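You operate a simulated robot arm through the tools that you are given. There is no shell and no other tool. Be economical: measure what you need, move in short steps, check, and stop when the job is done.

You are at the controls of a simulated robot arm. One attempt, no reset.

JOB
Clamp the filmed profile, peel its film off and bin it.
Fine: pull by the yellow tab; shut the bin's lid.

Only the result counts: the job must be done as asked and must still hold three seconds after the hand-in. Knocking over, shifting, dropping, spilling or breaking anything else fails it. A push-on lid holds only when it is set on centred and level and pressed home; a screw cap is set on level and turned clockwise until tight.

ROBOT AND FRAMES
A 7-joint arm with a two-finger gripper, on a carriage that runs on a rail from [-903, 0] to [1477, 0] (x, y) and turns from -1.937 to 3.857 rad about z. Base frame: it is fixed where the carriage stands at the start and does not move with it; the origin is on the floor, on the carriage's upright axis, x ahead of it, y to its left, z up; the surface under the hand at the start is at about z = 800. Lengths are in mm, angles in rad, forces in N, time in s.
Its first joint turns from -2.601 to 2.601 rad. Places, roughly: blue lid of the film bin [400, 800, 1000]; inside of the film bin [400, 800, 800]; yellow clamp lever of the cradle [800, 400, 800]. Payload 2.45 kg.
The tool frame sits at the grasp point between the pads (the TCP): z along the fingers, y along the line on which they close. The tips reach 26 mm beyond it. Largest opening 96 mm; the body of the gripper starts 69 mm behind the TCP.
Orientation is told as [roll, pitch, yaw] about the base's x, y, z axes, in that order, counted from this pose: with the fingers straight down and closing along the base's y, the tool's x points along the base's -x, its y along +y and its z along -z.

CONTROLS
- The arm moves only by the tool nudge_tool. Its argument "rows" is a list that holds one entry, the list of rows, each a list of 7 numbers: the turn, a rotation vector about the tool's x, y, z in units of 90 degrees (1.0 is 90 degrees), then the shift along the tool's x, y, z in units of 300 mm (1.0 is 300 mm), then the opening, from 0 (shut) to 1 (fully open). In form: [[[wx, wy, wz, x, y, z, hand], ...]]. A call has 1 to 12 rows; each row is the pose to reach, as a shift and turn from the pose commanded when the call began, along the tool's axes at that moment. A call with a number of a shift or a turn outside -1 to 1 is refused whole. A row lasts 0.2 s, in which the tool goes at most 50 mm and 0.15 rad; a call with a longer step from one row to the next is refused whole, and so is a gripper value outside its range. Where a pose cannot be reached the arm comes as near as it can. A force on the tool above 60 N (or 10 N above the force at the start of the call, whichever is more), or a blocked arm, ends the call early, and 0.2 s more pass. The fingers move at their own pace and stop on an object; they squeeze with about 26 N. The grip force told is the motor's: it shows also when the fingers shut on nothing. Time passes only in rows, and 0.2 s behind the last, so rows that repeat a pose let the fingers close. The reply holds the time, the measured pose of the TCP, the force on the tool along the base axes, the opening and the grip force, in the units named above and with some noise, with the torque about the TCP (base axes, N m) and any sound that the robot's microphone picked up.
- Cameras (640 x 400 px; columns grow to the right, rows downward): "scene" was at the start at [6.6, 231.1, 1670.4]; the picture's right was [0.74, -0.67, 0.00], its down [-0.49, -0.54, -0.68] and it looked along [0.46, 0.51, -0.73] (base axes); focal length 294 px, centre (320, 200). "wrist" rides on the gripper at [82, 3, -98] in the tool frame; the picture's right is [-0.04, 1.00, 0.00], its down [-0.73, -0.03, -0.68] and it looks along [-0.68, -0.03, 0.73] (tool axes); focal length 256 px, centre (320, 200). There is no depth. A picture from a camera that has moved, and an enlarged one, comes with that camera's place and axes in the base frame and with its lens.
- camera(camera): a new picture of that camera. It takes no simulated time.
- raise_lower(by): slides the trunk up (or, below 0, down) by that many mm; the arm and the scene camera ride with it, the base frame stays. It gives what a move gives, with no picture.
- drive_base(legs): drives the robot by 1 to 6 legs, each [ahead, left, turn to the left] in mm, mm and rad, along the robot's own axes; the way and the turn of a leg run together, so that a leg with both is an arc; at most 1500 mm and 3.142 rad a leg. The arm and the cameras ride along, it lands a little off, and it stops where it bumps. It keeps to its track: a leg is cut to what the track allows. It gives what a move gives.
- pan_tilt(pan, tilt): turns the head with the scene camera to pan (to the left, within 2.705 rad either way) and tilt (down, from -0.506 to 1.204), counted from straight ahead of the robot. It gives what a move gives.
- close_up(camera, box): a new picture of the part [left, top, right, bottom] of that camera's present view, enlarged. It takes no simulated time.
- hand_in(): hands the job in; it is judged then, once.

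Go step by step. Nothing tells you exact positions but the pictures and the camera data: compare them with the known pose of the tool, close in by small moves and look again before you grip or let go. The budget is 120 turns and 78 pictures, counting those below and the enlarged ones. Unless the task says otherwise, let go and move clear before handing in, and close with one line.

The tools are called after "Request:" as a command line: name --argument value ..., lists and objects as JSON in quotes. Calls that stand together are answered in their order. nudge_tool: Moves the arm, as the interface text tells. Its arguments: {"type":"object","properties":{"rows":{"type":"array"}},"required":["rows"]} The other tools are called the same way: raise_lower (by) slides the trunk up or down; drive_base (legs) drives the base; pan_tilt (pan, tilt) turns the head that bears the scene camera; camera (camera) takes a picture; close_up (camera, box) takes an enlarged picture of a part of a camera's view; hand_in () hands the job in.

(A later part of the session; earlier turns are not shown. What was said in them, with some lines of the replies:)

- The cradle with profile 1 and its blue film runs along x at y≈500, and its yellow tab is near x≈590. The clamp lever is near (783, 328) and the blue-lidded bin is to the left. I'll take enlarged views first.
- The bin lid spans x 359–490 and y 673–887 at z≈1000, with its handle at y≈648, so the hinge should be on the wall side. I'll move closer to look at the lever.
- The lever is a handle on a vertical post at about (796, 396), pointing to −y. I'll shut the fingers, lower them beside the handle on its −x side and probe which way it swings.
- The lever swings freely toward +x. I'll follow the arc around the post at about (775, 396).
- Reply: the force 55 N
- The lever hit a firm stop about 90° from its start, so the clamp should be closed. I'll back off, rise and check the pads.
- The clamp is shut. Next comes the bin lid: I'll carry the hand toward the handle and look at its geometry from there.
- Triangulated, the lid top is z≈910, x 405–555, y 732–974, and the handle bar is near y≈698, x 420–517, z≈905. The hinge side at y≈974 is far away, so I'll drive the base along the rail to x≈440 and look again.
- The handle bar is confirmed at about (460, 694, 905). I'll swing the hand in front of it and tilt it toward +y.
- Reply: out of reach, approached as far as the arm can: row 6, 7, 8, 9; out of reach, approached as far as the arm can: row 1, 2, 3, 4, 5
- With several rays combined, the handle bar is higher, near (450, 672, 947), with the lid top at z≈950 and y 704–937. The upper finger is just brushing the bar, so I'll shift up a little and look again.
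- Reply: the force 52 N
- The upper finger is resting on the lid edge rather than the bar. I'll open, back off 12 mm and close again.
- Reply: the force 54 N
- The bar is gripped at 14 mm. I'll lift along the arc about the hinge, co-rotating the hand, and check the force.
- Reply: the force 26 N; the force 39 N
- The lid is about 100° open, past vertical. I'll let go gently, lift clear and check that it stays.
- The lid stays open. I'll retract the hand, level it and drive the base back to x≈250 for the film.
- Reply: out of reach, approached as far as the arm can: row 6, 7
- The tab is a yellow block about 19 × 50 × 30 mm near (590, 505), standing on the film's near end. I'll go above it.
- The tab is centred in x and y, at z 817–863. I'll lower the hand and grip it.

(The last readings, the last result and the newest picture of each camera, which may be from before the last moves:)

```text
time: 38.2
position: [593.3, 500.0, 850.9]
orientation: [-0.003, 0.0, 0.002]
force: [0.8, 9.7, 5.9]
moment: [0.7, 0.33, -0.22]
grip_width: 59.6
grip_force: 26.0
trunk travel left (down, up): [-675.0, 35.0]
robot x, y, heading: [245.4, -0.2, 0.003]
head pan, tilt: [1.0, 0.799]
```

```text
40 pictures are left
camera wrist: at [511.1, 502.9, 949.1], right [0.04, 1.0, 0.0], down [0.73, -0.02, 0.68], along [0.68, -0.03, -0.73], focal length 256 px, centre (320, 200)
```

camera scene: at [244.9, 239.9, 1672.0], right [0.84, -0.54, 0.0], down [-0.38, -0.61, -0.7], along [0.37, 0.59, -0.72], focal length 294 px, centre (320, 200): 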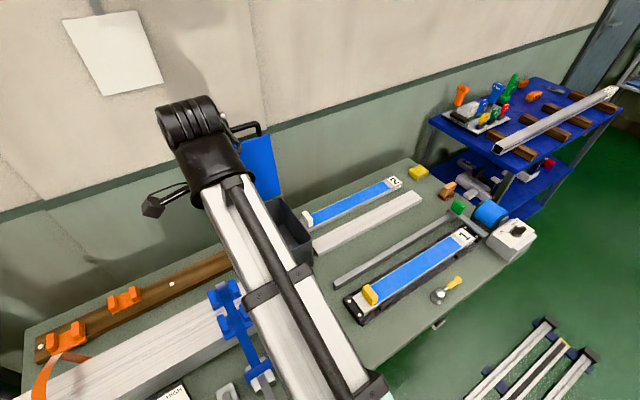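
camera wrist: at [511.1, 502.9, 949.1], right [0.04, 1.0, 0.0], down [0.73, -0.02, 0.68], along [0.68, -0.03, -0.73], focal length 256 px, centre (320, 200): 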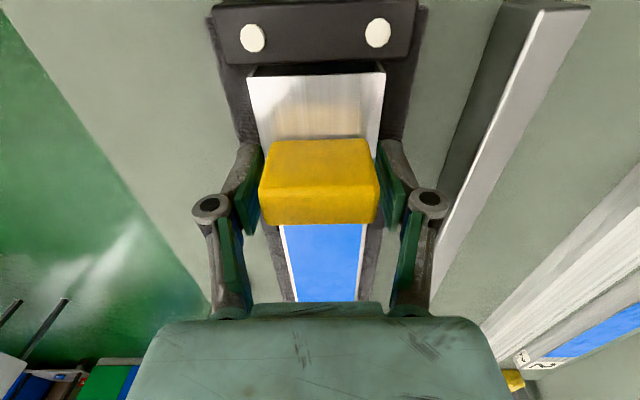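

The width of 59.6 mm may mean the tips caught the profile sides. I'll open, rise 14 mm and close again to compare.

Request:
nudge_tool --rows '[[[0, 0, 0, 0, 0, 0, 0.75], [0, 0, 0, 0, 0, -0.03, 0.75], [0, 0, 0, 0, 0, -0.047, 0.75], [0, 0, 0, 0, 0, -0.047, 0.3], [0, 0, 0, 0, 0, -0.047, 0.3], [0, 0, 0, 0, 0, -0.047, 0.3]]]'

Request:
camera --camera "wrist"

```text
time: 39.6
position: [593.3, 499.4, 863.4]
orientation: [-0.006, 0.0, 0.004]
force: [0.3, -0.8, 0.8]
moment: [0.02, -0.01, 0.04]
grip_width: 48.8
grip_force: 26.1
trunk travel left (down, up): [-675.0, 35.0]
robot x, y, heading: [246.2, 2.8, 0.004]
head pan, tilt: [1.0, 0.799]
```

```text
39 pictures are left
camera wrist: at [511.5, 502.3, 963.1], right [0.04, 1.0, 0.0], down [0.73, -0.02, 0.68], along [0.68, -0.03, -0.73], focal length 256 px, centre (320, 200)
```

wrist: 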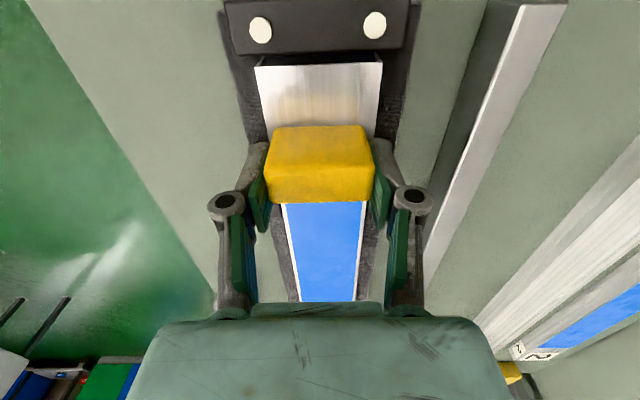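

Now it closes at 48.8 mm, on the tab itself. I'll start the peel gently, up and back over the film toward +x.

Request:
nudge_tool --rows '[[[0, 0, 0, 0, 0, 0, 0.2], [0, 0, 0, 0, 0, -0.02, 0.2], [0, 0, 0, -0.01, 0, -0.045, 0.2], [0, 0, 0, -0.03, 0, -0.07, 0.2], [0, 0, 0, -0.05, 0, -0.09, 0.2], [0, 0, 0, -0.07, 0, -0.11, 0.2]]]'

Request:
camera --camera "wrist"

Request:
camera --camera "scene"

```text
time: 41.0
position: [614.7, 500.3, 897.4]
orientation: [-0.005, -0.002, 0.004]
force: [-0.3, 0.5, -1.7]
moment: [0.01, -0.03, 0.0]
grip_width: 49.2
grip_force: 26.2
trunk travel left (down, up): [-675.0, 35.0]
robot x, y, heading: [247.3, -1.3, 0.001]
head pan, tilt: [1.0, 0.799]
```

```text
38 pictures are left
camera wrist: at [532.5, 502.4, 996.0], right [0.04, 1.0, -0.01], down [0.73, -0.02, 0.68], along [0.68, -0.03, -0.73], focal length 256 px, centre (320, 200)
```

wrist: 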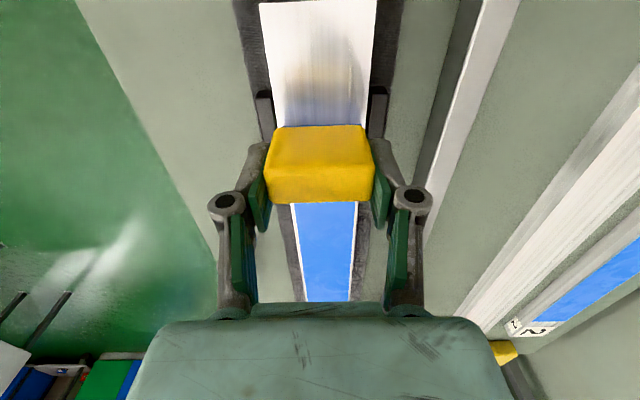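

```text
37 pictures are left
camera scene: at [245.1, 240.0, 1672.0], right [0.84, -0.54, 0.0], down [-0.39, -0.6, -0.7], along [0.37, 0.59, -0.72], focal length 294 px, centre (320, 200)
```

scene: 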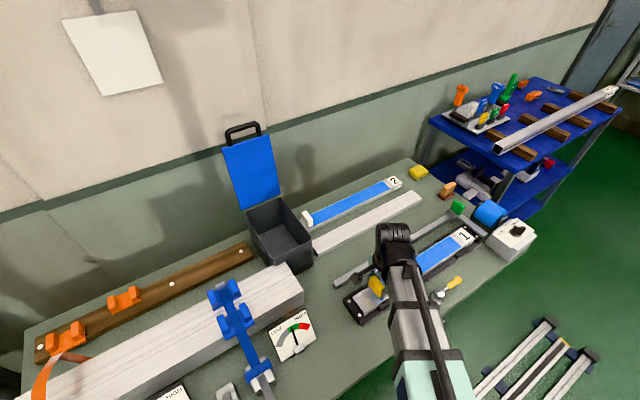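

The tab lifts cleanly and the profile stays put. I'll continue the peel on a 45° path.

Request:
nudge_tool --rows '[[[0, 0, 0, -0.04, 0, -0.03, 0.2], [0, 0, 0, -0.08, 0, -0.06, 0.2], [0, 0, 0, -0.12, 0, -0.09, 0.2], [0, 0, 0, -0.155, 0, -0.125, 0.2], [0, 0, 0, -0.19, 0, -0.16, 0.2], [0, 0, 0, -0.225, 0, -0.195, 0.2], [0, 0, 0, -0.26, 0, -0.23, 0.2], [0, 0, 0, -0.295, 0, -0.265, 0.2], [0, 0, 0, -0.33, 0, -0.3, 0.2], [0, 0, 0, -0.365, 0, -0.335, 0.2]]]'

Request:
camera --camera "scene"

Request:
camera --camera "wrist"

```text
time: 43.2
position: [725.0, 499.1, 998.1]
orientation: [-0.005, 0.0, 0.004]
force: [-0.1, -0.1, -1.7]
moment: [-0.04, 0.04, 0.02]
grip_width: 49.0
grip_force: 26.2
trunk travel left (down, up): [-675.0, 35.0]
robot x, y, heading: [250.8, -2.6, 0.0]
head pan, tilt: [1.0, 0.799]
```

```text
36 pictures are left
camera scene: at [245.2, 240.0, 1672.0], right [0.84, -0.54, 0.0], down [-0.39, -0.6, -0.7], along [0.37, 0.59, -0.72], focal length 294 px, centre (320, 200)
```

scene: 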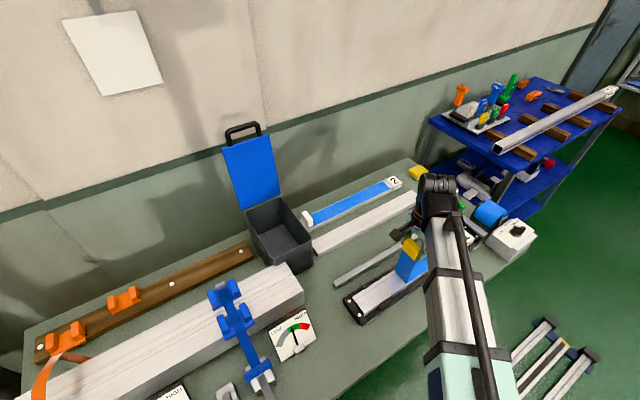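

```text
35 pictures are left
camera wrist: at [642.5, 503.4, 1096.4], right [0.04, 1.0, -0.01], down [0.73, -0.02, 0.68], along [0.68, -0.03, -0.73], focal length 256 px, centre (320, 200)
```

wrist: 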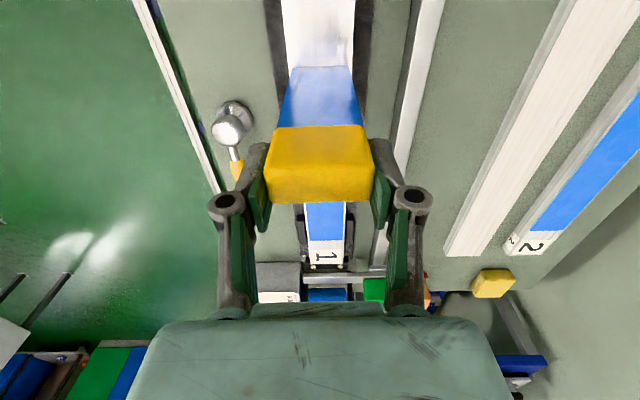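

Request:
nudge_tool --rows '[[[0, 0, 0, -0.04, 0, -0.04, 0.2], [0, 0, 0, -0.08, 0, -0.08, 0.2], [0, 0, 0, -0.12, 0, -0.12, 0.2], [0, 0, 0, -0.16, 0, -0.16, 0.2], [0, 0, 0, -0.2, 0, -0.2, 0.2], [0, 0, 0, -0.24, 0, -0.24, 0.2], [0, 0, 0, -0.28, 0, -0.28, 0.2], [0, 0, 0, -0.32, 0, -0.32, 0.2], [0, 0, 0, -0.36, 0, -0.36, 0.2], [0, 0, 0, -0.4, 0, -0.4, 0.2], [0, 0, 0, -0.44, 0, -0.44, 0.2], [0, 0, 0, -0.48, 0, -0.48, 0.2]]]'

Request:
camera --camera "scene"

Request:
camera --camera "wrist"

```text
time: 45.8
position: [869.5, 501.4, 1142.3]
orientation: [-0.004, -0.001, 0.004]
force: [-0.5, -0.3, -1.7]
moment: [0.03, 0.0, -0.02]
grip_width: 48.8
grip_force: 26.2
trunk travel left (down, up): [-675.0, 35.0]
robot x, y, heading: [249.1, -0.3, 0.002]
head pan, tilt: [1.0, 0.799]
```

```text
34 pictures are left
camera scene: at [245.2, 240.0, 1672.0], right [0.84, -0.54, 0.0], down [-0.39, -0.6, -0.7], along [0.37, 0.59, -0.72], focal length 294 px, centre (320, 200)
```

scene: 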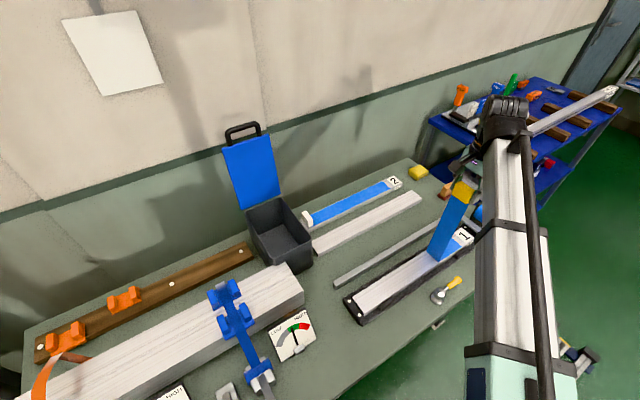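

```text
33 pictures are left
camera wrist: at [786.5, 504.9, 1240.2], right [0.04, 1.0, -0.01], down [0.73, -0.02, 0.68], along [0.68, -0.03, -0.73], focal length 256 px, centre (320, 200)
```

wrist: 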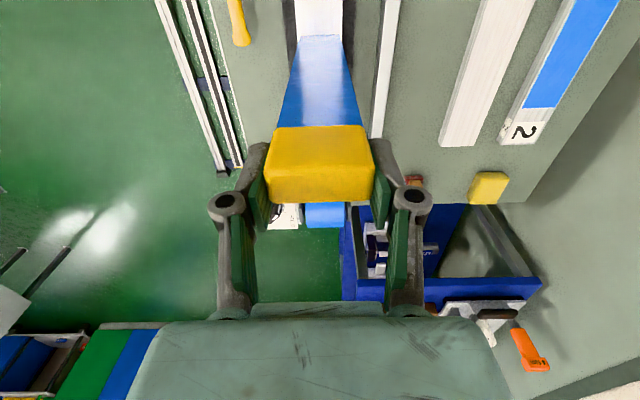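

Request:
nudge_tool --rows '[[[0, 0, 0, -0.04, 0, -0.04, 0.2], [0, 0, 0, -0.08, 0, -0.08, 0.2], [0, 0, 0, -0.12, 0, -0.12, 0.2], [0, 0, 0, -0.16, 0, -0.16, 0.2], [0, 0, 0, -0.2, 0, -0.2, 0.2], [0, 0, 0, -0.24, 0, -0.24, 0.2], [0, 0, 0, -0.28, 0, -0.28, 0.2], [0, 0, 0, -0.3, 0, -0.32, 0.2], [0, 0, 0, -0.3, 0, -0.37, 0.2], [0, 0, 0, -0.3, 0, -0.42, 0.2]]]'

Request:
camera --camera "scene"

```text
time: 48.0
position: [958.4, 501.2, 1267.9]
orientation: [-0.004, 0.0, 0.004]
force: [0.8, 0.1, -0.2]
moment: [-0.01, -0.01, -0.01]
grip_width: 48.9
grip_force: 26.2
trunk travel left (down, up): [-675.0, 35.0]
robot x, y, heading: [252.4, 2.3, 0.003]
head pan, tilt: [1.0, 0.799]
```

```text
32 pictures are left
camera scene: at [245.0, 239.9, 1672.0], right [0.84, -0.54, 0.0], down [-0.39, -0.6, -0.7], along [0.37, 0.59, -0.72], focal length 294 px, centre (320, 200)
```

scene: 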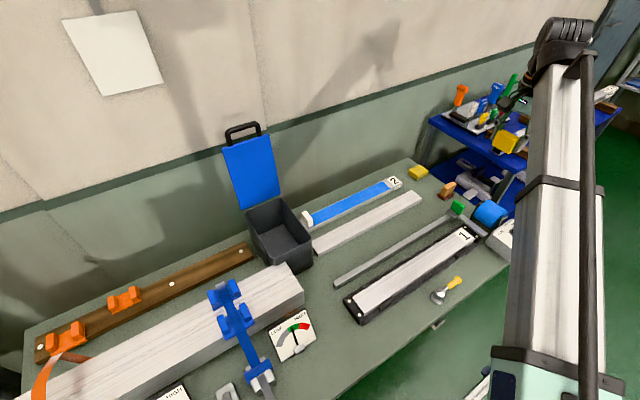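

Request:
close_up --camera "scene" --box '[430, 90, 550, 280]'

Request:
camera --camera "wrist"

```text
2.11 times, centred on (490, 185) of scene
camera zoom: at [245.0, 239.9, 1672.0], right [0.84, -0.54, 0.0], down [-0.39, -0.6, -0.7], along [0.37, 0.59, -0.72], focal length 618 px, centre (-38, 232)
```

zoom: 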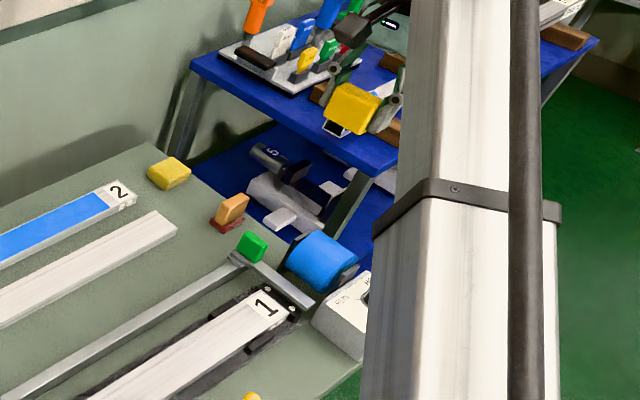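

```text
30 pictures are left
camera wrist: at [876.4, 505.5, 1366.8], right [0.04, 1.0, 0.0], down [0.73, -0.02, 0.68], along [0.68, -0.03, -0.73], focal length 256 px, centre (320, 200)
```

wrist: 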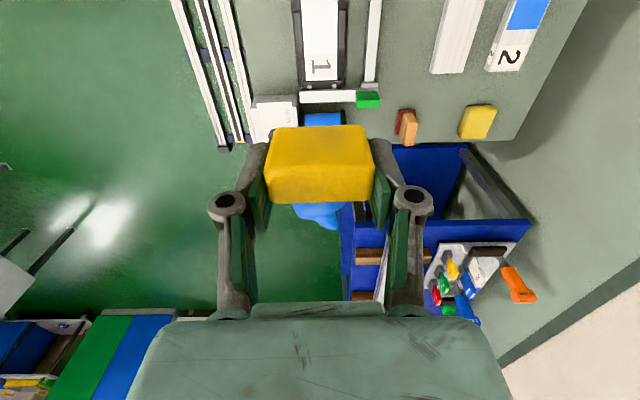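

The film is off the profile and still on the tab, probably curled up. I'll carry it high to above the bin.

Request:
nudge_tool --rows '[[[0, 0, 0, 0.08, 0.05, 0, 0.2], [0, 0, 0, 0.18, 0.11, 0, 0.2], [0, 0, 0, 0.28, 0.17, 0, 0.2], [0, 0, 0, 0.38, 0.23, 0, 0.2], [0, 0, 0, 0.48, 0.29, 0, 0.2], [0, 0, 0, 0.58, 0.35, 0, 0.2], [0, 0, 0, 0.68, 0.41, 0, 0.2], [0, 0, 0, 0.78, 0.47, 0, 0.2], [0, 0, 0, 0.88, 0.53, 0, 0.2], [0, 0, 0, 0.93, 0.56, 0, 0.2]]]'

Request:
camera --camera "scene"

```text
time: 50.2
position: [679.4, 670.6, 1267.4]
orientation: [-0.004, 0.001, 0.004]
force: [0.1, 0.1, -0.3]
moment: [0.0, 0.0, -0.03]
grip_width: 48.8
grip_force: 26.1
trunk travel left (down, up): [-675.0, 35.0]
robot x, y, heading: [252.2, 0.6, 0.004]
head pan, tilt: [1.0, 0.799]
```

```text
29 pictures are left
camera scene: at [244.8, 240.1, 1672.0], right [0.84, -0.54, 0.0], down [-0.38, -0.6, -0.7], along [0.37, 0.59, -0.72], focal length 294 px, centre (320, 200)
```

scene: 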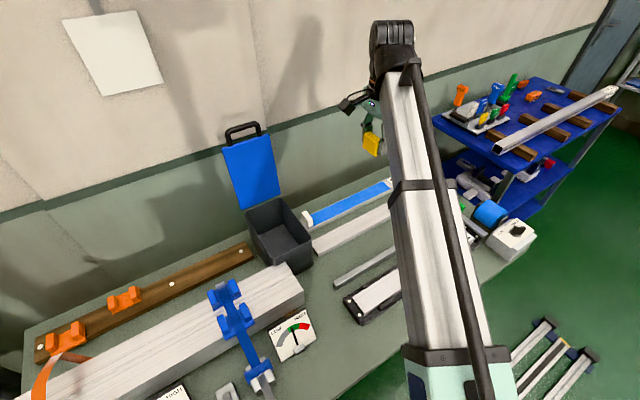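

Request:
close_up --camera "scene" --box '[330, 80, 430, 180]'

Request:
close_up --camera "scene" --box '[210, 110, 330, 290]'

```text
4.00 times, centred on (380, 130) of scene
camera zoom: at [244.8, 240.1, 1672.0], right [0.84, -0.54, 0.0], down [-0.38, -0.6, -0.7], along [0.37, 0.59, -0.72], focal length 1174 px, centre (80, 480)
```

zoom: 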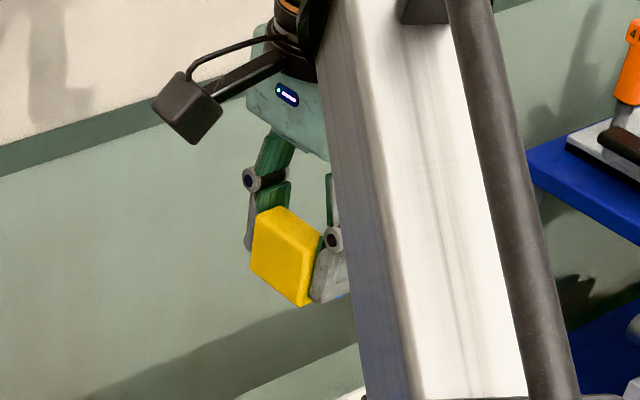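

```text
2.22 times, centred on (270, 200) of scene
camera zoom: at [244.8, 240.1, 1672.0], right [0.84, -0.54, 0.0], down [-0.38, -0.6, -0.7], along [0.37, 0.59, -0.72], focal length 652 px, centre (431, 200)
```

zoom: 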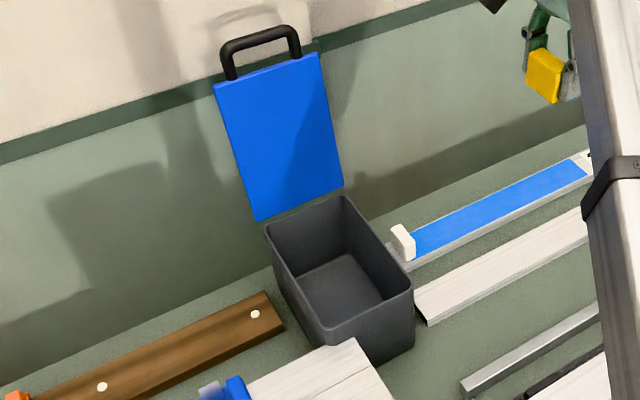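

Request:
camera --camera "wrist"

```text
26 pictures are left
camera wrist: at [596.5, 673.4, 1365.8], right [0.04, 1.0, -0.01], down [0.73, -0.02, 0.68], along [0.68, -0.03, -0.73], focal length 256 px, centre (320, 200)
```

wrist: 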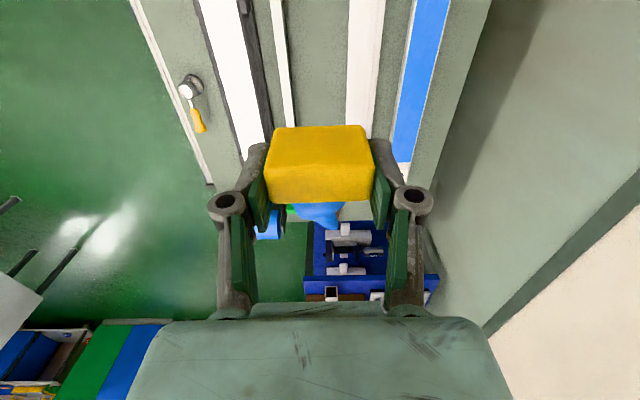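

The film has curled into a small roll behind the tab, so it's compact. I'll go above the bin centre at about (443, 812).

Request:
nudge_tool --rows '[[[0, 0, 0, 0.1, 0.06, 0.02, 0.2], [0, 0, 0, 0.2, 0.12, 0.06, 0.2], [0, 0, 0, 0.3, 0.18, 0.1, 0.2], [0, 0, 0, 0.4, 0.24, 0.15, 0.2], [0, 0, 0, 0.5, 0.3, 0.2, 0.2], [0, 0, 0, 0.6, 0.36, 0.27, 0.2], [0, 0, 0, 0.7, 0.42, 0.35, 0.2], [0, 0, 0, 0.78, 0.47, 0.42, 0.2], [0, 0, 0, 0.787, 0.47, 0.5, 0.2], [0, 0, 0, 0.787, 0.47, 0.5, 0.2]]]'

Request:
camera --camera "wrist"

Request:
camera --camera "scene"

```text
time: 52.4
position: [441.3, 808.5, 1115.3]
orientation: [-0.007, 0.0, 0.003]
force: [0.1, 0.9, -0.5]
moment: [0.01, -0.02, -0.01]
grip_width: 48.8
grip_force: 25.7
trunk travel left (down, up): [-675.0, 35.0]
robot x, y, heading: [250.1, -1.3, 0.005]
head pan, tilt: [1.0, 0.799]
```

```text
25 pictures are left
camera wrist: at [358.6, 811.8, 1214.8], right [0.04, 1.0, 0.0], down [0.73, -0.02, 0.68], along [0.68, -0.03, -0.73], focal length 256 px, centre (320, 200)
```

wrist: 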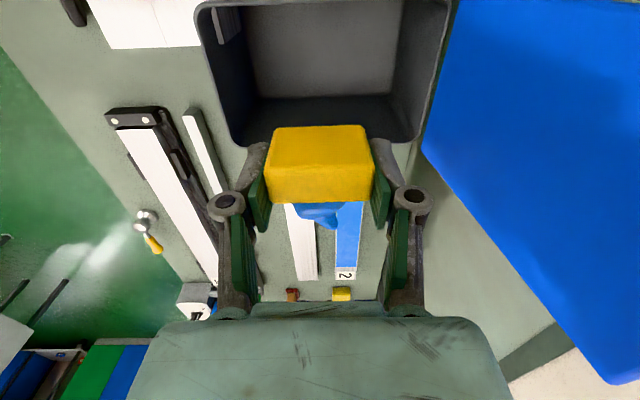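

```text
24 pictures are left
camera scene: at [245.1, 240.0, 1672.0], right [0.84, -0.54, 0.0], down [-0.39, -0.6, -0.7], along [0.37, 0.59, -0.72], focal length 294 px, centre (320, 200)
```

scene: 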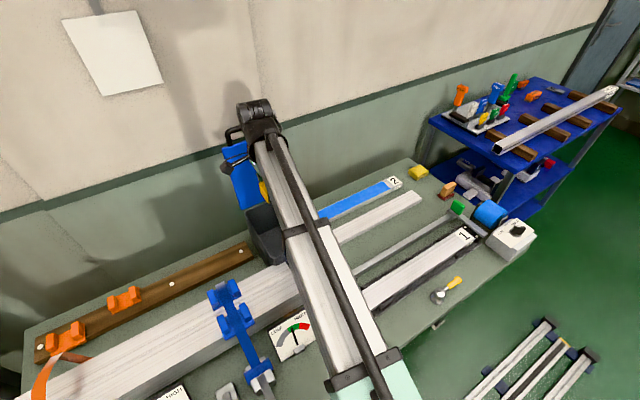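

The hand is centred over the bin (rim y 706–922, x 381–520). I'll lower the tab into it and let go.

Request:
nudge_tool --rows '[[[0, 0, 0, 0, 0.01, 0.12, 0.2], [0, 0, 0, -0.02, 0.02, 0.25, 0.2], [0, 0, 0, -0.02, 0.02, 0.38, 0.2], [0, 0, 0, -0.02, 0.02, 0.5, 0.2], [0, 0, 0, -0.02, 0.02, 0.62, 0.2], [0, 0, 0, -0.02, 0.02, 0.69, 0.2], [0, 0, 0, -0.02, 0.02, 0.69, 0.2], [0, 0, 0, -0.02, 0.02, 0.69, 0.8], [0, 0, 0, -0.02, 0.02, 0.69, 0.8], [0, 0, 0, -0.02, 0.02, 0.69, 0.8]]]'

Request:
camera --camera "wrist"

```text
time: 54.6
position: [447.4, 813.2, 909.3]
orientation: [-0.006, 0.001, 0.005]
force: [0.0, -0.2, -0.5]
moment: [-0.02, -0.01, 0.04]
grip_width: 76.9
grip_force: 0.0
trunk travel left (down, up): [-675.0, 35.0]
robot x, y, heading: [253.0, 2.4, 0.0]
head pan, tilt: [1.0, 0.799]
```

```text
23 pictures are left
camera wrist: at [365.1, 816.9, 1007.8], right [0.04, 1.0, 0.0], down [0.73, -0.02, 0.68], along [0.68, -0.03, -0.73], focal length 256 px, centre (320, 200)
```

wrist: 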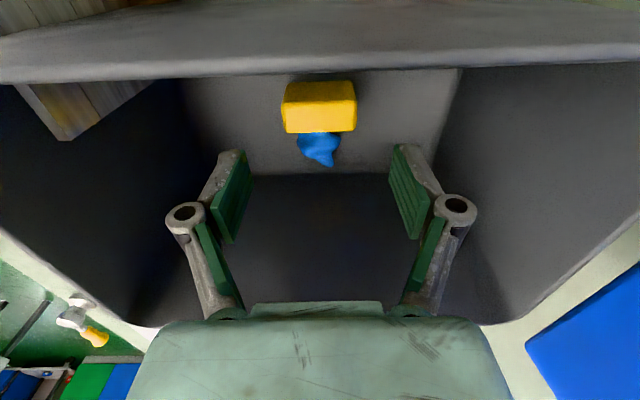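

The film lies in the bin. I'll rise clear, drive the base to x≈440 and go back to the lid handle.

Request:
nudge_tool --rows '[[[0, 0, 0, 0, 0, -0.15, 0.5], [0, 0, 0, 0, 0, -0.3, 0.5], [0, 0, 0, 0, 0, -0.45, 0.5], [0, 0, 0, 0, 0, -0.6, 0.5], [0, 0, 0, 0, -0.05, -0.74, 0.5], [0, 0, 0, 0, -0.15, -0.86, 0.5], [0, 0, 0, 0, -0.25, -0.96, 0.5], [0, 0, 0, 0, -0.36, -1.0, 0.5], [0, 0, 0, 0, -0.4, -1.0, 0.5]]]'

Request:
drive_base --legs '[[190, 0, 0]]'

Request:
pan_tilt --pan 1.5 --tilt 0.7

Request:
close_up --camera "scene" --box '[230, 70, 430, 270]'

Request:
camera --camera "wrist"

```text
time: 56.6
position: [447.8, 692.8, 1211.4]
orientation: [-0.006, 0.0, 0.003]
force: [0.6, -0.3, -0.3]
moment: [0.05, -0.04, 0.02]
grip_width: 48.1
grip_force: 0.1
trunk travel left (down, up): [-675.0, 35.0]
robot x, y, heading: [245.9, -1.3, 0.005]
head pan, tilt: [1.0, 0.799]
```

```text
time: 58.1
position: [637.8, 693.4, 1211.2]
orientation: [-0.005, -0.001, 0.003]
force: [-0.1, 0.0, -1.0]
moment: [-0.01, -0.01, 0.04]
grip_width: 47.8
grip_force: 0.1
trunk travel left (down, up): [-675.0, 35.0]
robot x, y, heading: [438.1, -1.3, 0.003]
head pan, tilt: [1.0, 0.799]
```

```text
time: 59.1
position: [638.2, 694.8, 1211.6]
orientation: [-0.006, 0.001, 0.004]
force: [-0.3, 0.5, 0.3]
moment: [0.0, 0.0, 0.03]
grip_width: 47.9
grip_force: 0.1
trunk travel left (down, up): [-675.0, 35.0]
robot x, y, heading: [439.1, 0.1, 0.005]
head pan, tilt: [1.499, 0.7]
```

```text
2.00 times, centred on (330, 170) of scene
camera zoom: at [397.4, 256.6, 1680.3], right [1.0, -0.07, 0.0], down [-0.04, -0.64, -0.76], along [0.05, 0.76, -0.64], focal length 587 px, centre (300, 260)
```

zoom: 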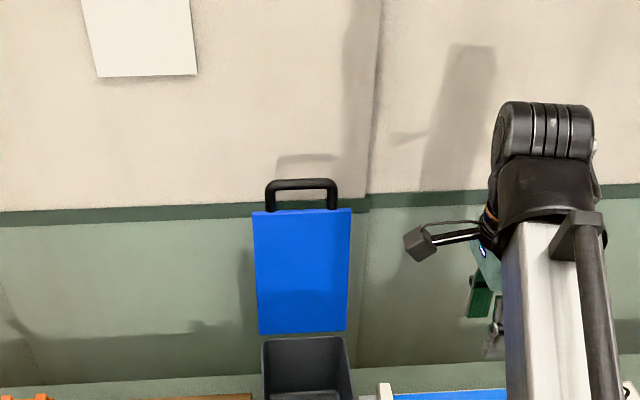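

```text
21 pictures are left
camera wrist: at [555.4, 697.6, 1309.7], right [0.04, 1.0, -0.01], down [0.73, -0.02, 0.68], along [0.68, -0.03, -0.73], focal length 256 px, centre (320, 200)
```

wrist: 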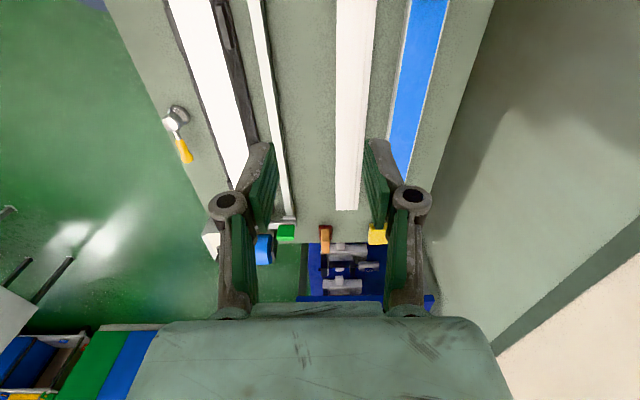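

The lid is still open with the bar near (444, 976, 1207). I'll approach from above with a slight tilt.

Request:
nudge_tool --rows '[[[0, 0, 0, 0.05, 0.05, -0.1, 0.5], [0, 0, 0, 0.13, 0.12, -0.2, 0.5], [0, 0, 0, 0.23, 0.2, -0.27, 0.5], [0, 0, 0, 0.33, 0.3, -0.27, 0.5], [-0.04, 0, 0, 0.43, 0.4, -0.27, 0.5], [-0.08, 0, 0, 0.53, 0.5, -0.27, 0.5], [-0.13, 0, 0, 0.6, 0.6, -0.27, 0.5], [-0.13, 0, 0, 0.6, 0.69, -0.27, 0.5], [-0.13, 0, 0, 0.6, 0.69, -0.27, 0.5]]]'

Request:
camera --camera "wrist"

```text
time: 61.1
position: [455.6, 901.6, 1291.3]
orientation: [0.199, 0.001, 0.003]
force: [0.5, 0.3, -0.5]
moment: [-0.03, 0.02, -0.05]
grip_width: 48.2
grip_force: 0.1
trunk travel left (down, up): [-675.0, 35.0]
robot x, y, heading: [440.6, 0.9, 0.002]
head pan, tilt: [1.499, 0.7]
```

```text
20 pictures are left
camera wrist: at [374.2, 884.7, 1388.7], right [0.04, 0.98, 0.2], down [0.73, -0.16, 0.66], along [0.68, 0.12, -0.73], focal length 256 px, centre (320, 200)
```

wrist: 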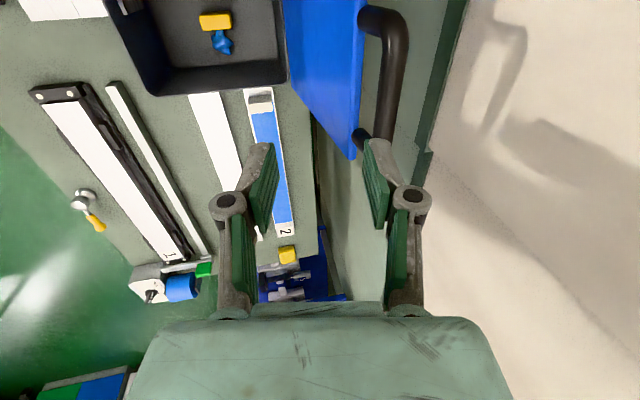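

Request:
nudge_tool --rows '[[[0, 0, 0, 0.03, 0.1, 0.03, 0.6], [0, 0, 0, 0.03, 0.178, 0.06, 0.6], [0, 0, 0, 0.03, 0.178, 0.12, 0.6], [0, 0, 0, 0.03, 0.178, 0.16, 0.6]]]'

Request:
camera --camera "wrist"

```text
time: 62.1
position: [447.1, 962.9, 1254.9]
orientation: [0.2, -0.001, 0.005]
force: [0.0, -0.7, 0.2]
moment: [0.0, -0.02, 0.01]
grip_width: 57.7
grip_force: 0.2
trunk travel left (down, up): [-675.0, 35.0]
robot x, y, heading: [439.6, 3.1, 0.005]
head pan, tilt: [1.499, 0.7]
```

```text
19 pictures are left
camera wrist: at [364.6, 946.2, 1351.9], right [0.04, 0.98, 0.2], down [0.73, -0.16, 0.66], along [0.68, 0.12, -0.73], focal length 256 px, centre (320, 200)
```

wrist: 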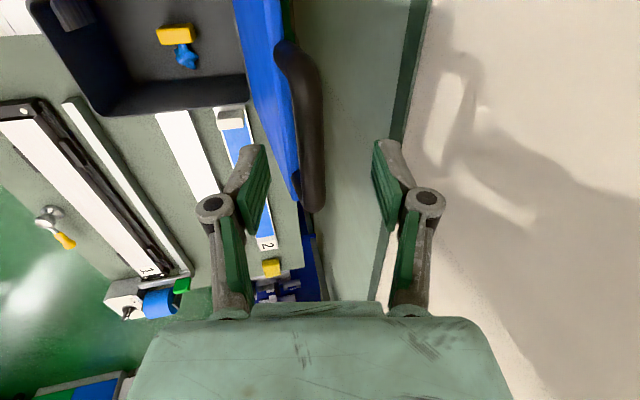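

Request:
nudge_tool --rows '[[[0, 0, 0, 0, -0.01, 0.04, 0.6], [0, 0, 0, 0, -0.01, 0.08, 0.6], [0, 0, 0, 0, -0.01, 0.12, 0.6], [0, 0, 0, 0, -0.01, 0.12, 0.4], [0, 0, 0, 0, -0.01, 0.12, 0], [0, 0, 0, 0, -0.01, 0.12, 0], [0, 0, 0, 0, -0.01, 0.12, 0]]]'

Request:
camera --camera "wrist"

```text
time: 63.7
position: [446.4, 967.6, 1218.3]
orientation: [0.199, 0.0, 0.002]
force: [0.1, 0.7, 1.2]
moment: [0.0, 0.1, -0.51]
grip_width: 14.6
grip_force: 40.5
trunk travel left (down, up): [-675.0, 35.0]
robot x, y, heading: [440.5, 0.3, -0.003]
head pan, tilt: [1.499, 0.7]
```

```text
18 pictures are left
camera wrist: at [365.3, 949.8, 1316.2], right [0.04, 0.98, 0.2], down [0.73, -0.16, 0.66], along [0.68, 0.12, -0.73], focal length 256 px, centre (320, 200)
```

wrist: 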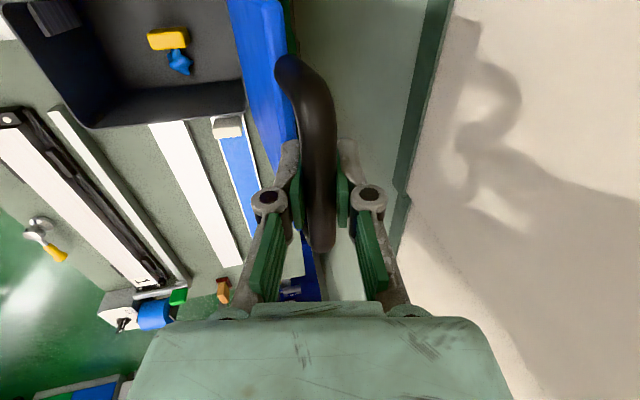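

The handle is gripped again. I'll bring the lid down along the arc, first half.

Request:
nudge_tool --rows '[[[0, 0, 0, 0, -0.06, -0.02, 0], [0, 0, 0, 0, -0.12, -0.037, 0], [0, 0, 0, 0, -0.183, -0.049, 0], [0, 0, 0, 0, -0.247, -0.057, 0], [0, 0, 0, 0, -0.311, -0.059, 0], [0, 0, 0, 0, -0.375, -0.057, 0], [-0.036, 0, 0, 0, -0.441, -0.05, 0], [-0.073, 0, 0, 0, -0.507, -0.038, 0], [-0.11, 0, 0, 0, -0.571, -0.021, 0], [-0.146, 0, 0, 0, -0.634, 0, 0]]]'

Request:
camera --camera "wrist"

```text
time: 65.9
position: [448.4, 780.5, 1180.3]
orientation: [0.426, 0.001, 0.005]
force: [-4.7, 1.6, -5.1]
moment: [-0.14, 0.07, -0.04]
grip_width: 14.5
grip_force: 39.9
trunk travel left (down, up): [-675.0, 35.0]
robot x, y, heading: [441.0, -5.0, 0.009]
head pan, tilt: [1.499, 0.7]
```

```text
17 pictures are left
camera wrist: at [365.4, 742.1, 1271.6], right [0.04, 0.91, 0.41], down [0.74, -0.3, 0.61], along [0.68, 0.28, -0.68], focal length 256 px, centre (320, 200)
```

wrist: 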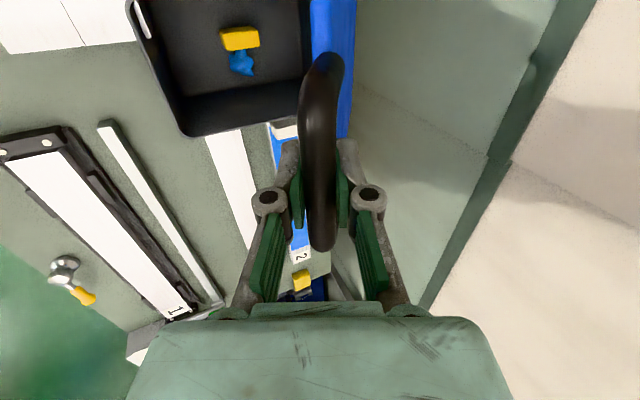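

Request:
nudge_tool --rows '[[[-0.037, 0, 0, 0, -0.066, 0.011, 0], [-0.074, 0, 0, 0, -0.13, 0.028, 0], [-0.11, 0, 0, 0, -0.193, 0.049, 0], [-0.146, 0, 0, 0, -0.254, 0.074, 0], [-0.184, 0, 0, 0, -0.314, 0.105, 0], [-0.221, 0, 0, 0, -0.371, 0.139, 0], [-0.257, 0, 0, 0, -0.425, 0.178, 0], [-0.293, 0, 0, 0, -0.476, 0.22, 0], [-0.328, 0, 0, 0, -0.523, 0.267, 0], [-0.363, 0, 0, 0, -0.567, 0.316, 0]]]'

```text
time: 68.1
position: [447.5, 666.4, 1023.3]
orientation: [0.996, -0.002, 0.005]
force: [-13.6, 5.6, -2.9]
moment: [-0.13, -0.1, 0.11]
grip_width: 14.4
grip_force: 40.9
trunk travel left (down, up): [-675.0, 35.0]
robot x, y, heading: [441.9, -0.5, 0.004]
head pan, tilt: [1.499, 0.7]
```

Request:
nudge_tool --rows '[[[-0.016, 0, 0, 0, -0.06, 0.022, 0], [-0.032, 0, 0, 0, -0.121, 0.05, 0], [-0.032, 0, 0, 0, -0.158, 0.071, 0], [-0.032, 0, 0, 0, -0.195, 0.092, 0], [-0.032, 0, 0, 0, -0.205, 0.098, 0]]]'

Request:
close_up --camera "scene" --box '[260, 170, 380, 320]'

Request:
camera --camera "wrist"

```text
time: 69.3
position: [449.1, 658.2, 959.9]
orientation: [1.059, 0.0, 0.005]
force: [-8.0, 8.4, 26.1]
moment: [0.11, -0.52, -0.31]
grip_width: 14.5
grip_force: 41.1
trunk travel left (down, up): [-675.0, 35.0]
robot x, y, heading: [438.9, 1.0, 0.005]
head pan, tilt: [1.499, 0.7]
```

```text
2.67 times, centred on (320, 245) of scene
camera zoom: at [396.4, 255.1, 1681.0], right [1.0, -0.07, 0.0], down [-0.04, -0.64, -0.77], along [0.05, 0.76, -0.64], focal length 783 px, centre (320, 80)
```

zoom: 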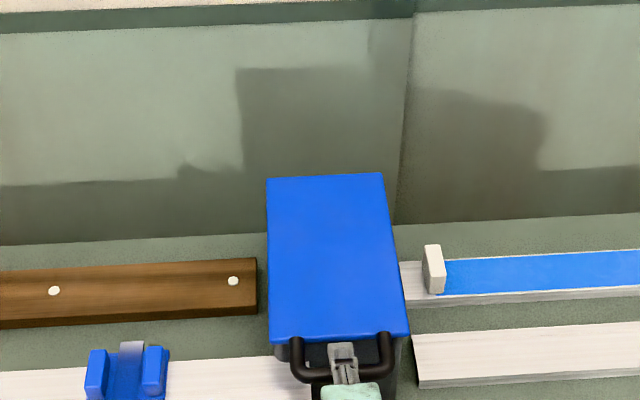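

```text
15 pictures are left
camera wrist: at [366.2, 572.4, 1011.6], right [0.04, 0.49, 0.87], down [0.74, -0.6, 0.31], along [0.68, 0.63, -0.38], focal length 256 px, centre (320, 200)
```

wrist: 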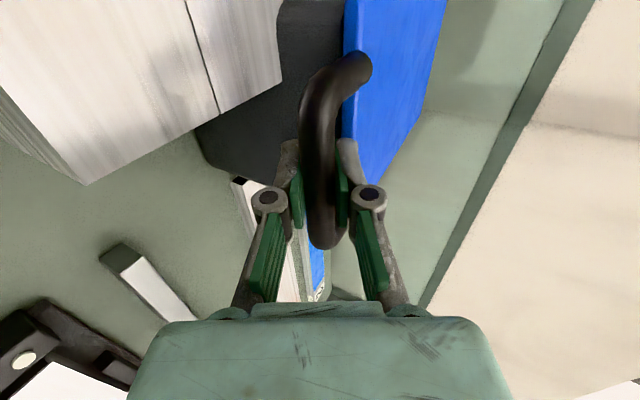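

The lid is seated on the rim with a +26 N reaction. I'll let go, back off and rise.

Request:
nudge_tool --rows '[[[0, 0, 0, 0, 0, 0, 0.3], [0, 0, 0, 0, 0, 0, 0.55], [0, 0, 0, 0, 0, -0.05, 0.55], [0, 0, 0, 0, 0, -0.11, 0.55], [0, 0, 0, 0, 0.08, -0.16, 0.55], [0, 0, 0, 0, 0.2, -0.22, 0.55], [0.05, 0, 0, 0, 0.32, -0.28, 0.55], [0.1, 0, 0, 0, 0.4, -0.33, 0.55]]]'

Request:
camera --camera "scene"

Request:
camera --camera "wrist"

```text
time: 71.1
position: [449.8, 629.9, 1111.2]
orientation: [0.891, 0.0, 0.004]
force: [0.0, -0.2, 1.1]
moment: [0.0, 0.04, 0.02]
grip_width: 52.8
grip_force: 0.0
out of reach, approached as far as the arm can: row 4, 5, 6, 7
trunk travel left (down, up): [-675.0, 35.0]
robot x, y, heading: [439.5, 1.4, -0.001]
head pan, tilt: [1.499, 0.7]
```

```text
14 pictures are left
camera scene: at [397.3, 256.4, 1680.3], right [1.0, -0.07, 0.0], down [-0.04, -0.64, -0.77], along [0.05, 0.76, -0.64], focal length 294 px, centre (320, 200)
```

scene: 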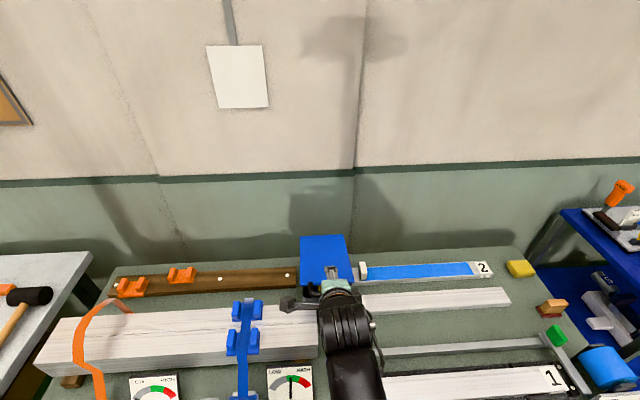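

```text
13 pictures are left
camera wrist: at [367.3, 555.9, 1175.9], right [0.04, 0.63, 0.78], down [0.74, -0.54, 0.4], along [0.68, 0.56, -0.48], focal length 256 px, centre (320, 200)
```

wrist: 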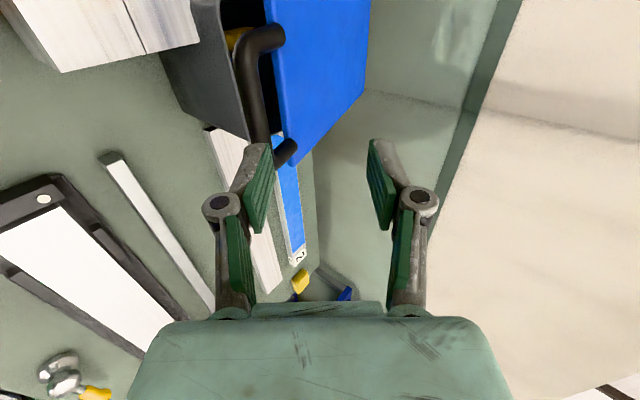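

The lid appears to have been lifted again a little when I backed off. I'll check it.

Request:
close_up --camera "scene" --box '[260, 210, 380, 320]'

Request:
close_up --camera "wrist" --box '[140, 0, 400, 180]'

```text
3.64 times, centred on (320, 265) of scene
camera zoom: at [397.3, 256.4, 1680.3], right [1.0, -0.07, 0.0], down [-0.04, -0.64, -0.77], along [0.05, 0.76, -0.64], focal length 1068 px, centre (320, -36)
```

zoom: 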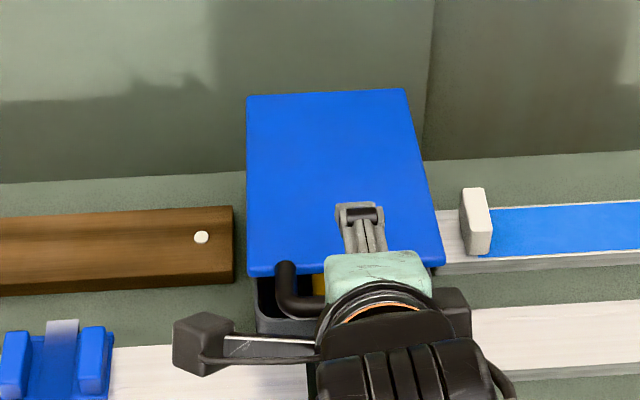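

```text
2.22 times, centred on (270, 90) of wrist
camera zoom: at [367.3, 555.9, 1175.9], right [0.04, 0.63, 0.78], down [0.74, -0.54, 0.4], along [0.68, 0.56, -0.48], focal length 569 px, centre (431, 444)
```

zoom: 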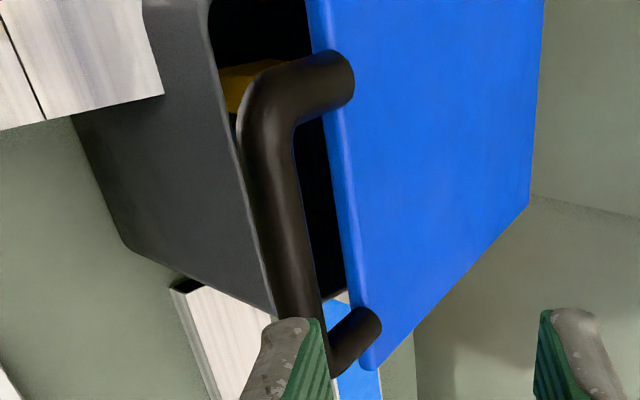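

The lid is roughly 15–20° up because the lower finger caught the bar. I'll rise clear, point the shut fingers down and press the lid home from above.

Request:
nudge_tool --rows '[[[0, 0, 0, 0, 0.12, -0.095, 0.4], [0.08, 0, 0, 0, 0.24, -0.19, 0.2], [0.16, 0, 0, 0, 0.3, -0.12, 0], [0.24, 0, 0, 0, 0.36, -0.03, 0], [0.32, 0, 0, 0, 0.4, 0.05, 0], [0.4, 0, 0, 0, 0.43, 0.12, 0], [0.48, 0, 0, 0, 0.45, 0.17, 0], [0.56, 0, 0, 0, 0.452, 0.19, 0], [0.567, 0, 0, 0, 0.452, 0.19, 0]]]'

Request:
camera --camera "wrist"

```text
time: 73.1
position: [448.5, 760.0, 1178.2]
orientation: [0.001, 0.001, 0.006]
force: [0.4, 0.2, 0.3]
moment: [0.0, -0.02, -0.01]
grip_width: 0.0
grip_force: 26.6
trunk travel left (down, up): [-675.0, 35.0]
robot x, y, heading: [438.3, 0.9, 0.003]
head pan, tilt: [1.499, 0.7]
```

```text
10 pictures are left
camera wrist: at [366.2, 762.7, 1278.2], right [0.04, 1.0, 0.0], down [0.73, -0.03, 0.68], along [0.68, -0.02, -0.73], focal length 256 px, centre (320, 200)
```

wrist: 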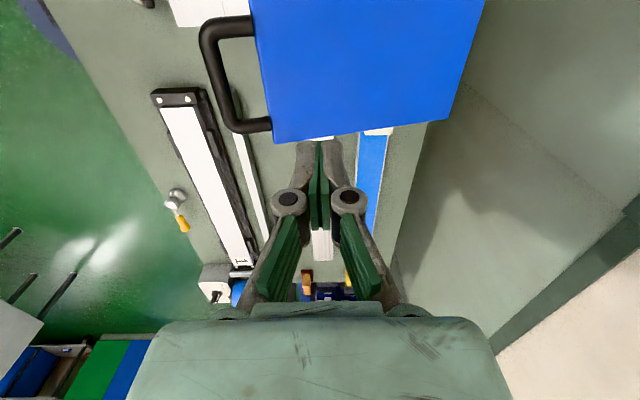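

Request:
nudge_tool --rows '[[[0, 0, 0, 0, -0.06, 0.12, 0], [0, 0, 0, 0, -0.06, 0.24, 0], [0, 0, 0, 0, -0.06, 0.34, 0], [0, 0, 0, 0, -0.06, 0.44, 0], [0, 0, 0, 0, -0.06, 0.52, 0], [0, 0, 0, 0, -0.06, 0.59, 0], [0, 0, 0, 0, -0.06, 0.64, 0], [0, 0, 0, 0, -0.06, 0.66, 0], [0, 0, 0, 0, -0.06, 0.675, 0], [0, 0, 0, 0, -0.06, 0.69, 0]]]'

Request:
camera --camera "wrist"

```text
time: 75.1
position: [448.9, 742.0, 986.8]
orientation: [0.015, -0.001, 0.005]
force: [-0.6, -6.4, 34.6]
moment: [-0.23, 0.0, -0.04]
grip_width: 5.8
grip_force: 28.1
trunk travel left (down, up): [-675.0, 35.0]
robot x, y, heading: [437.9, 2.5, 0.004]
head pan, tilt: [1.499, 0.7]
stopped in row 10: the force on the tool passed its limit at 67 N (the readings are from after the stop); the commanded pose is now the measured one
```

```text
9 pictures are left
camera wrist: at [365.7, 743.2, 1085.1], right [0.04, 1.0, 0.01], down [0.73, -0.04, 0.68], along [0.68, -0.01, -0.73], focal length 256 px, centre (320, 200)
```

wrist: 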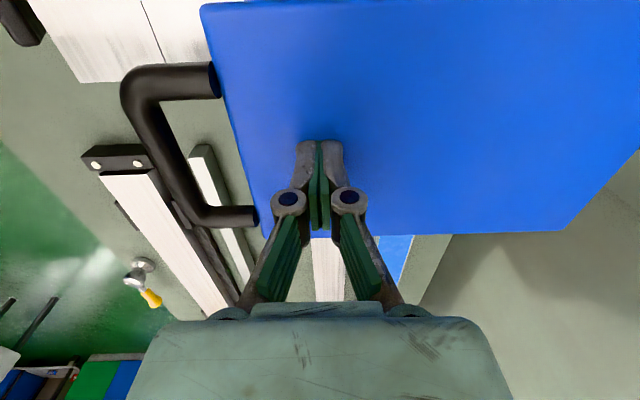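

Pressing stopped firmly at tip z≈961, which fits a closed lid. I'll lift straight up and verify.

Request:
nudge_tool --rows '[[[0, 0, 0, 0, 0, -0.08, 0], [0, 0, 0, 0, 0, -0.2, 0], [0, 0, 0, 0, 0, -0.35, 0], [0, 0, 0, 0, 0, -0.5, 0], [0, 0, 0, -0.1, -0.08, -0.6, 0], [0, 0, 0, -0.25, -0.14, -0.65, 0], [0, 0, 0, -0.4, -0.18, -0.65, 0], [0, 0, 0, -0.55, -0.2, -0.65, 0], [0, 0, 0, -0.7, -0.2, -0.65, 0]]]'

Request:
pan_tilt --pan 1.5 --tilt 0.85

Request:
camera --camera "scene"

Request:
close_up --camera "scene" --box '[270, 160, 390, 290]'

```text
refused: row 6 steps farther than a row can; nothing moved
```

```text
time: 75.8
position: [449.1, 742.2, 986.6]
orientation: [0.015, 0.001, 0.006]
force: [0.4, -7.1, 52.0]
moment: [-0.26, -0.02, 0.12]
grip_width: 5.8
grip_force: 28.4
trunk travel left (down, up): [-675.0, 35.0]
robot x, y, heading: [439.4, -1.4, 0.004]
head pan, tilt: [1.499, 0.85]
```

```text
8 pictures are left
camera scene: at [396.7, 243.5, 1669.4], right [1.0, -0.07, 0.0], down [-0.05, -0.75, -0.66], along [0.04, 0.66, -0.75], focal length 294 px, centre (320, 200)
```

scene: 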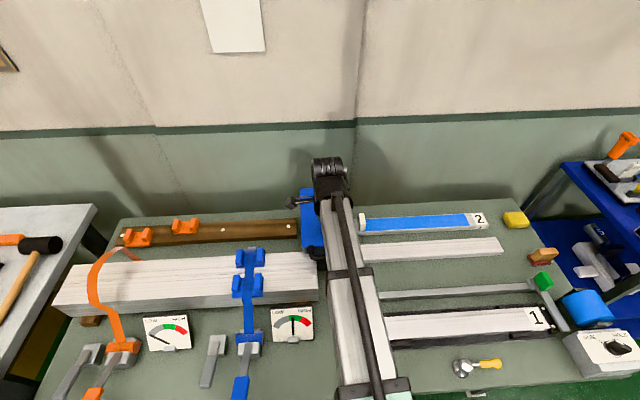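

```text
3.08 times, centred on (330, 225) of scene
camera zoom: at [396.7, 243.5, 1669.4], right [1.0, -0.07, 0.0], down [-0.05, -0.75, -0.66], along [0.04, 0.66, -0.75], focal length 903 px, centre (289, 123)
```

zoom: 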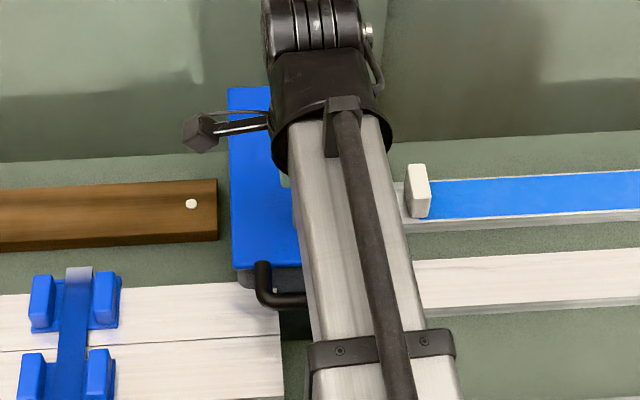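

The step was too long and the move was refused. I'll lift in shorter rows.

Request:
nudge_tool --rows '[[[0, 0, 0, 0, 0, -0.06, 0], [0, 0, 0, 0, 0, -0.18, 0], [0, 0, 0, 0, 0, -0.32, 0], [0, 0, 0, 0, 0, -0.46, 0], [0, 0, 0, -0.06, -0.04, -0.58, 0], [0, 0, 0, -0.2, -0.07, -0.6, 0], [0, 0, 0, -0.34, -0.1, -0.6, 0], [0, 0, 0, -0.48, -0.12, -0.6, 0], [0, 0, 0, -0.62, -0.12, -0.6, 0], [0, 0, 0, -0.76, -0.12, -0.6, 0], [0, 0, 0, -0.9, -0.12, -0.6, 0]]]'

Request:
close_up --camera "scene" --box '[260, 150, 400, 290]'

```text
time: 78.2
position: [720.2, 707.5, 1159.3]
orientation: [0.009, 0.001, 0.006]
force: [-0.7, 0.1, -0.1]
moment: [0.01, 0.01, 0.05]
grip_width: 0.3
grip_force: 28.4
trunk travel left (down, up): [-675.0, 35.0]
robot x, y, heading: [435.6, -0.5, 0.009]
head pan, tilt: [1.499, 0.85]
```

```text
2.86 times, centred on (330, 220) of scene
camera zoom: at [397.2, 249.8, 1668.0], right [1.0, -0.07, 0.0], down [-0.05, -0.75, -0.66], along [0.04, 0.66, -0.75], focal length 839 px, centre (291, 143)
```

zoom: 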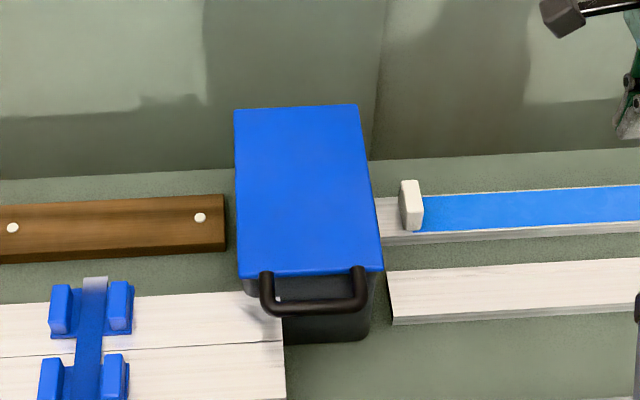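

The lid is shut and its edges and bar line up with the starting view. The film is in the bin, the lever is closed and the hand is clear, so I'm handing in.

Request:
hand_in

```text
The job is handed in.
```

I clamped the profile, peeled its film off by the yellow tab and dropped it in the bin, then pressed the lid shut. I've handed it in; no result came back.
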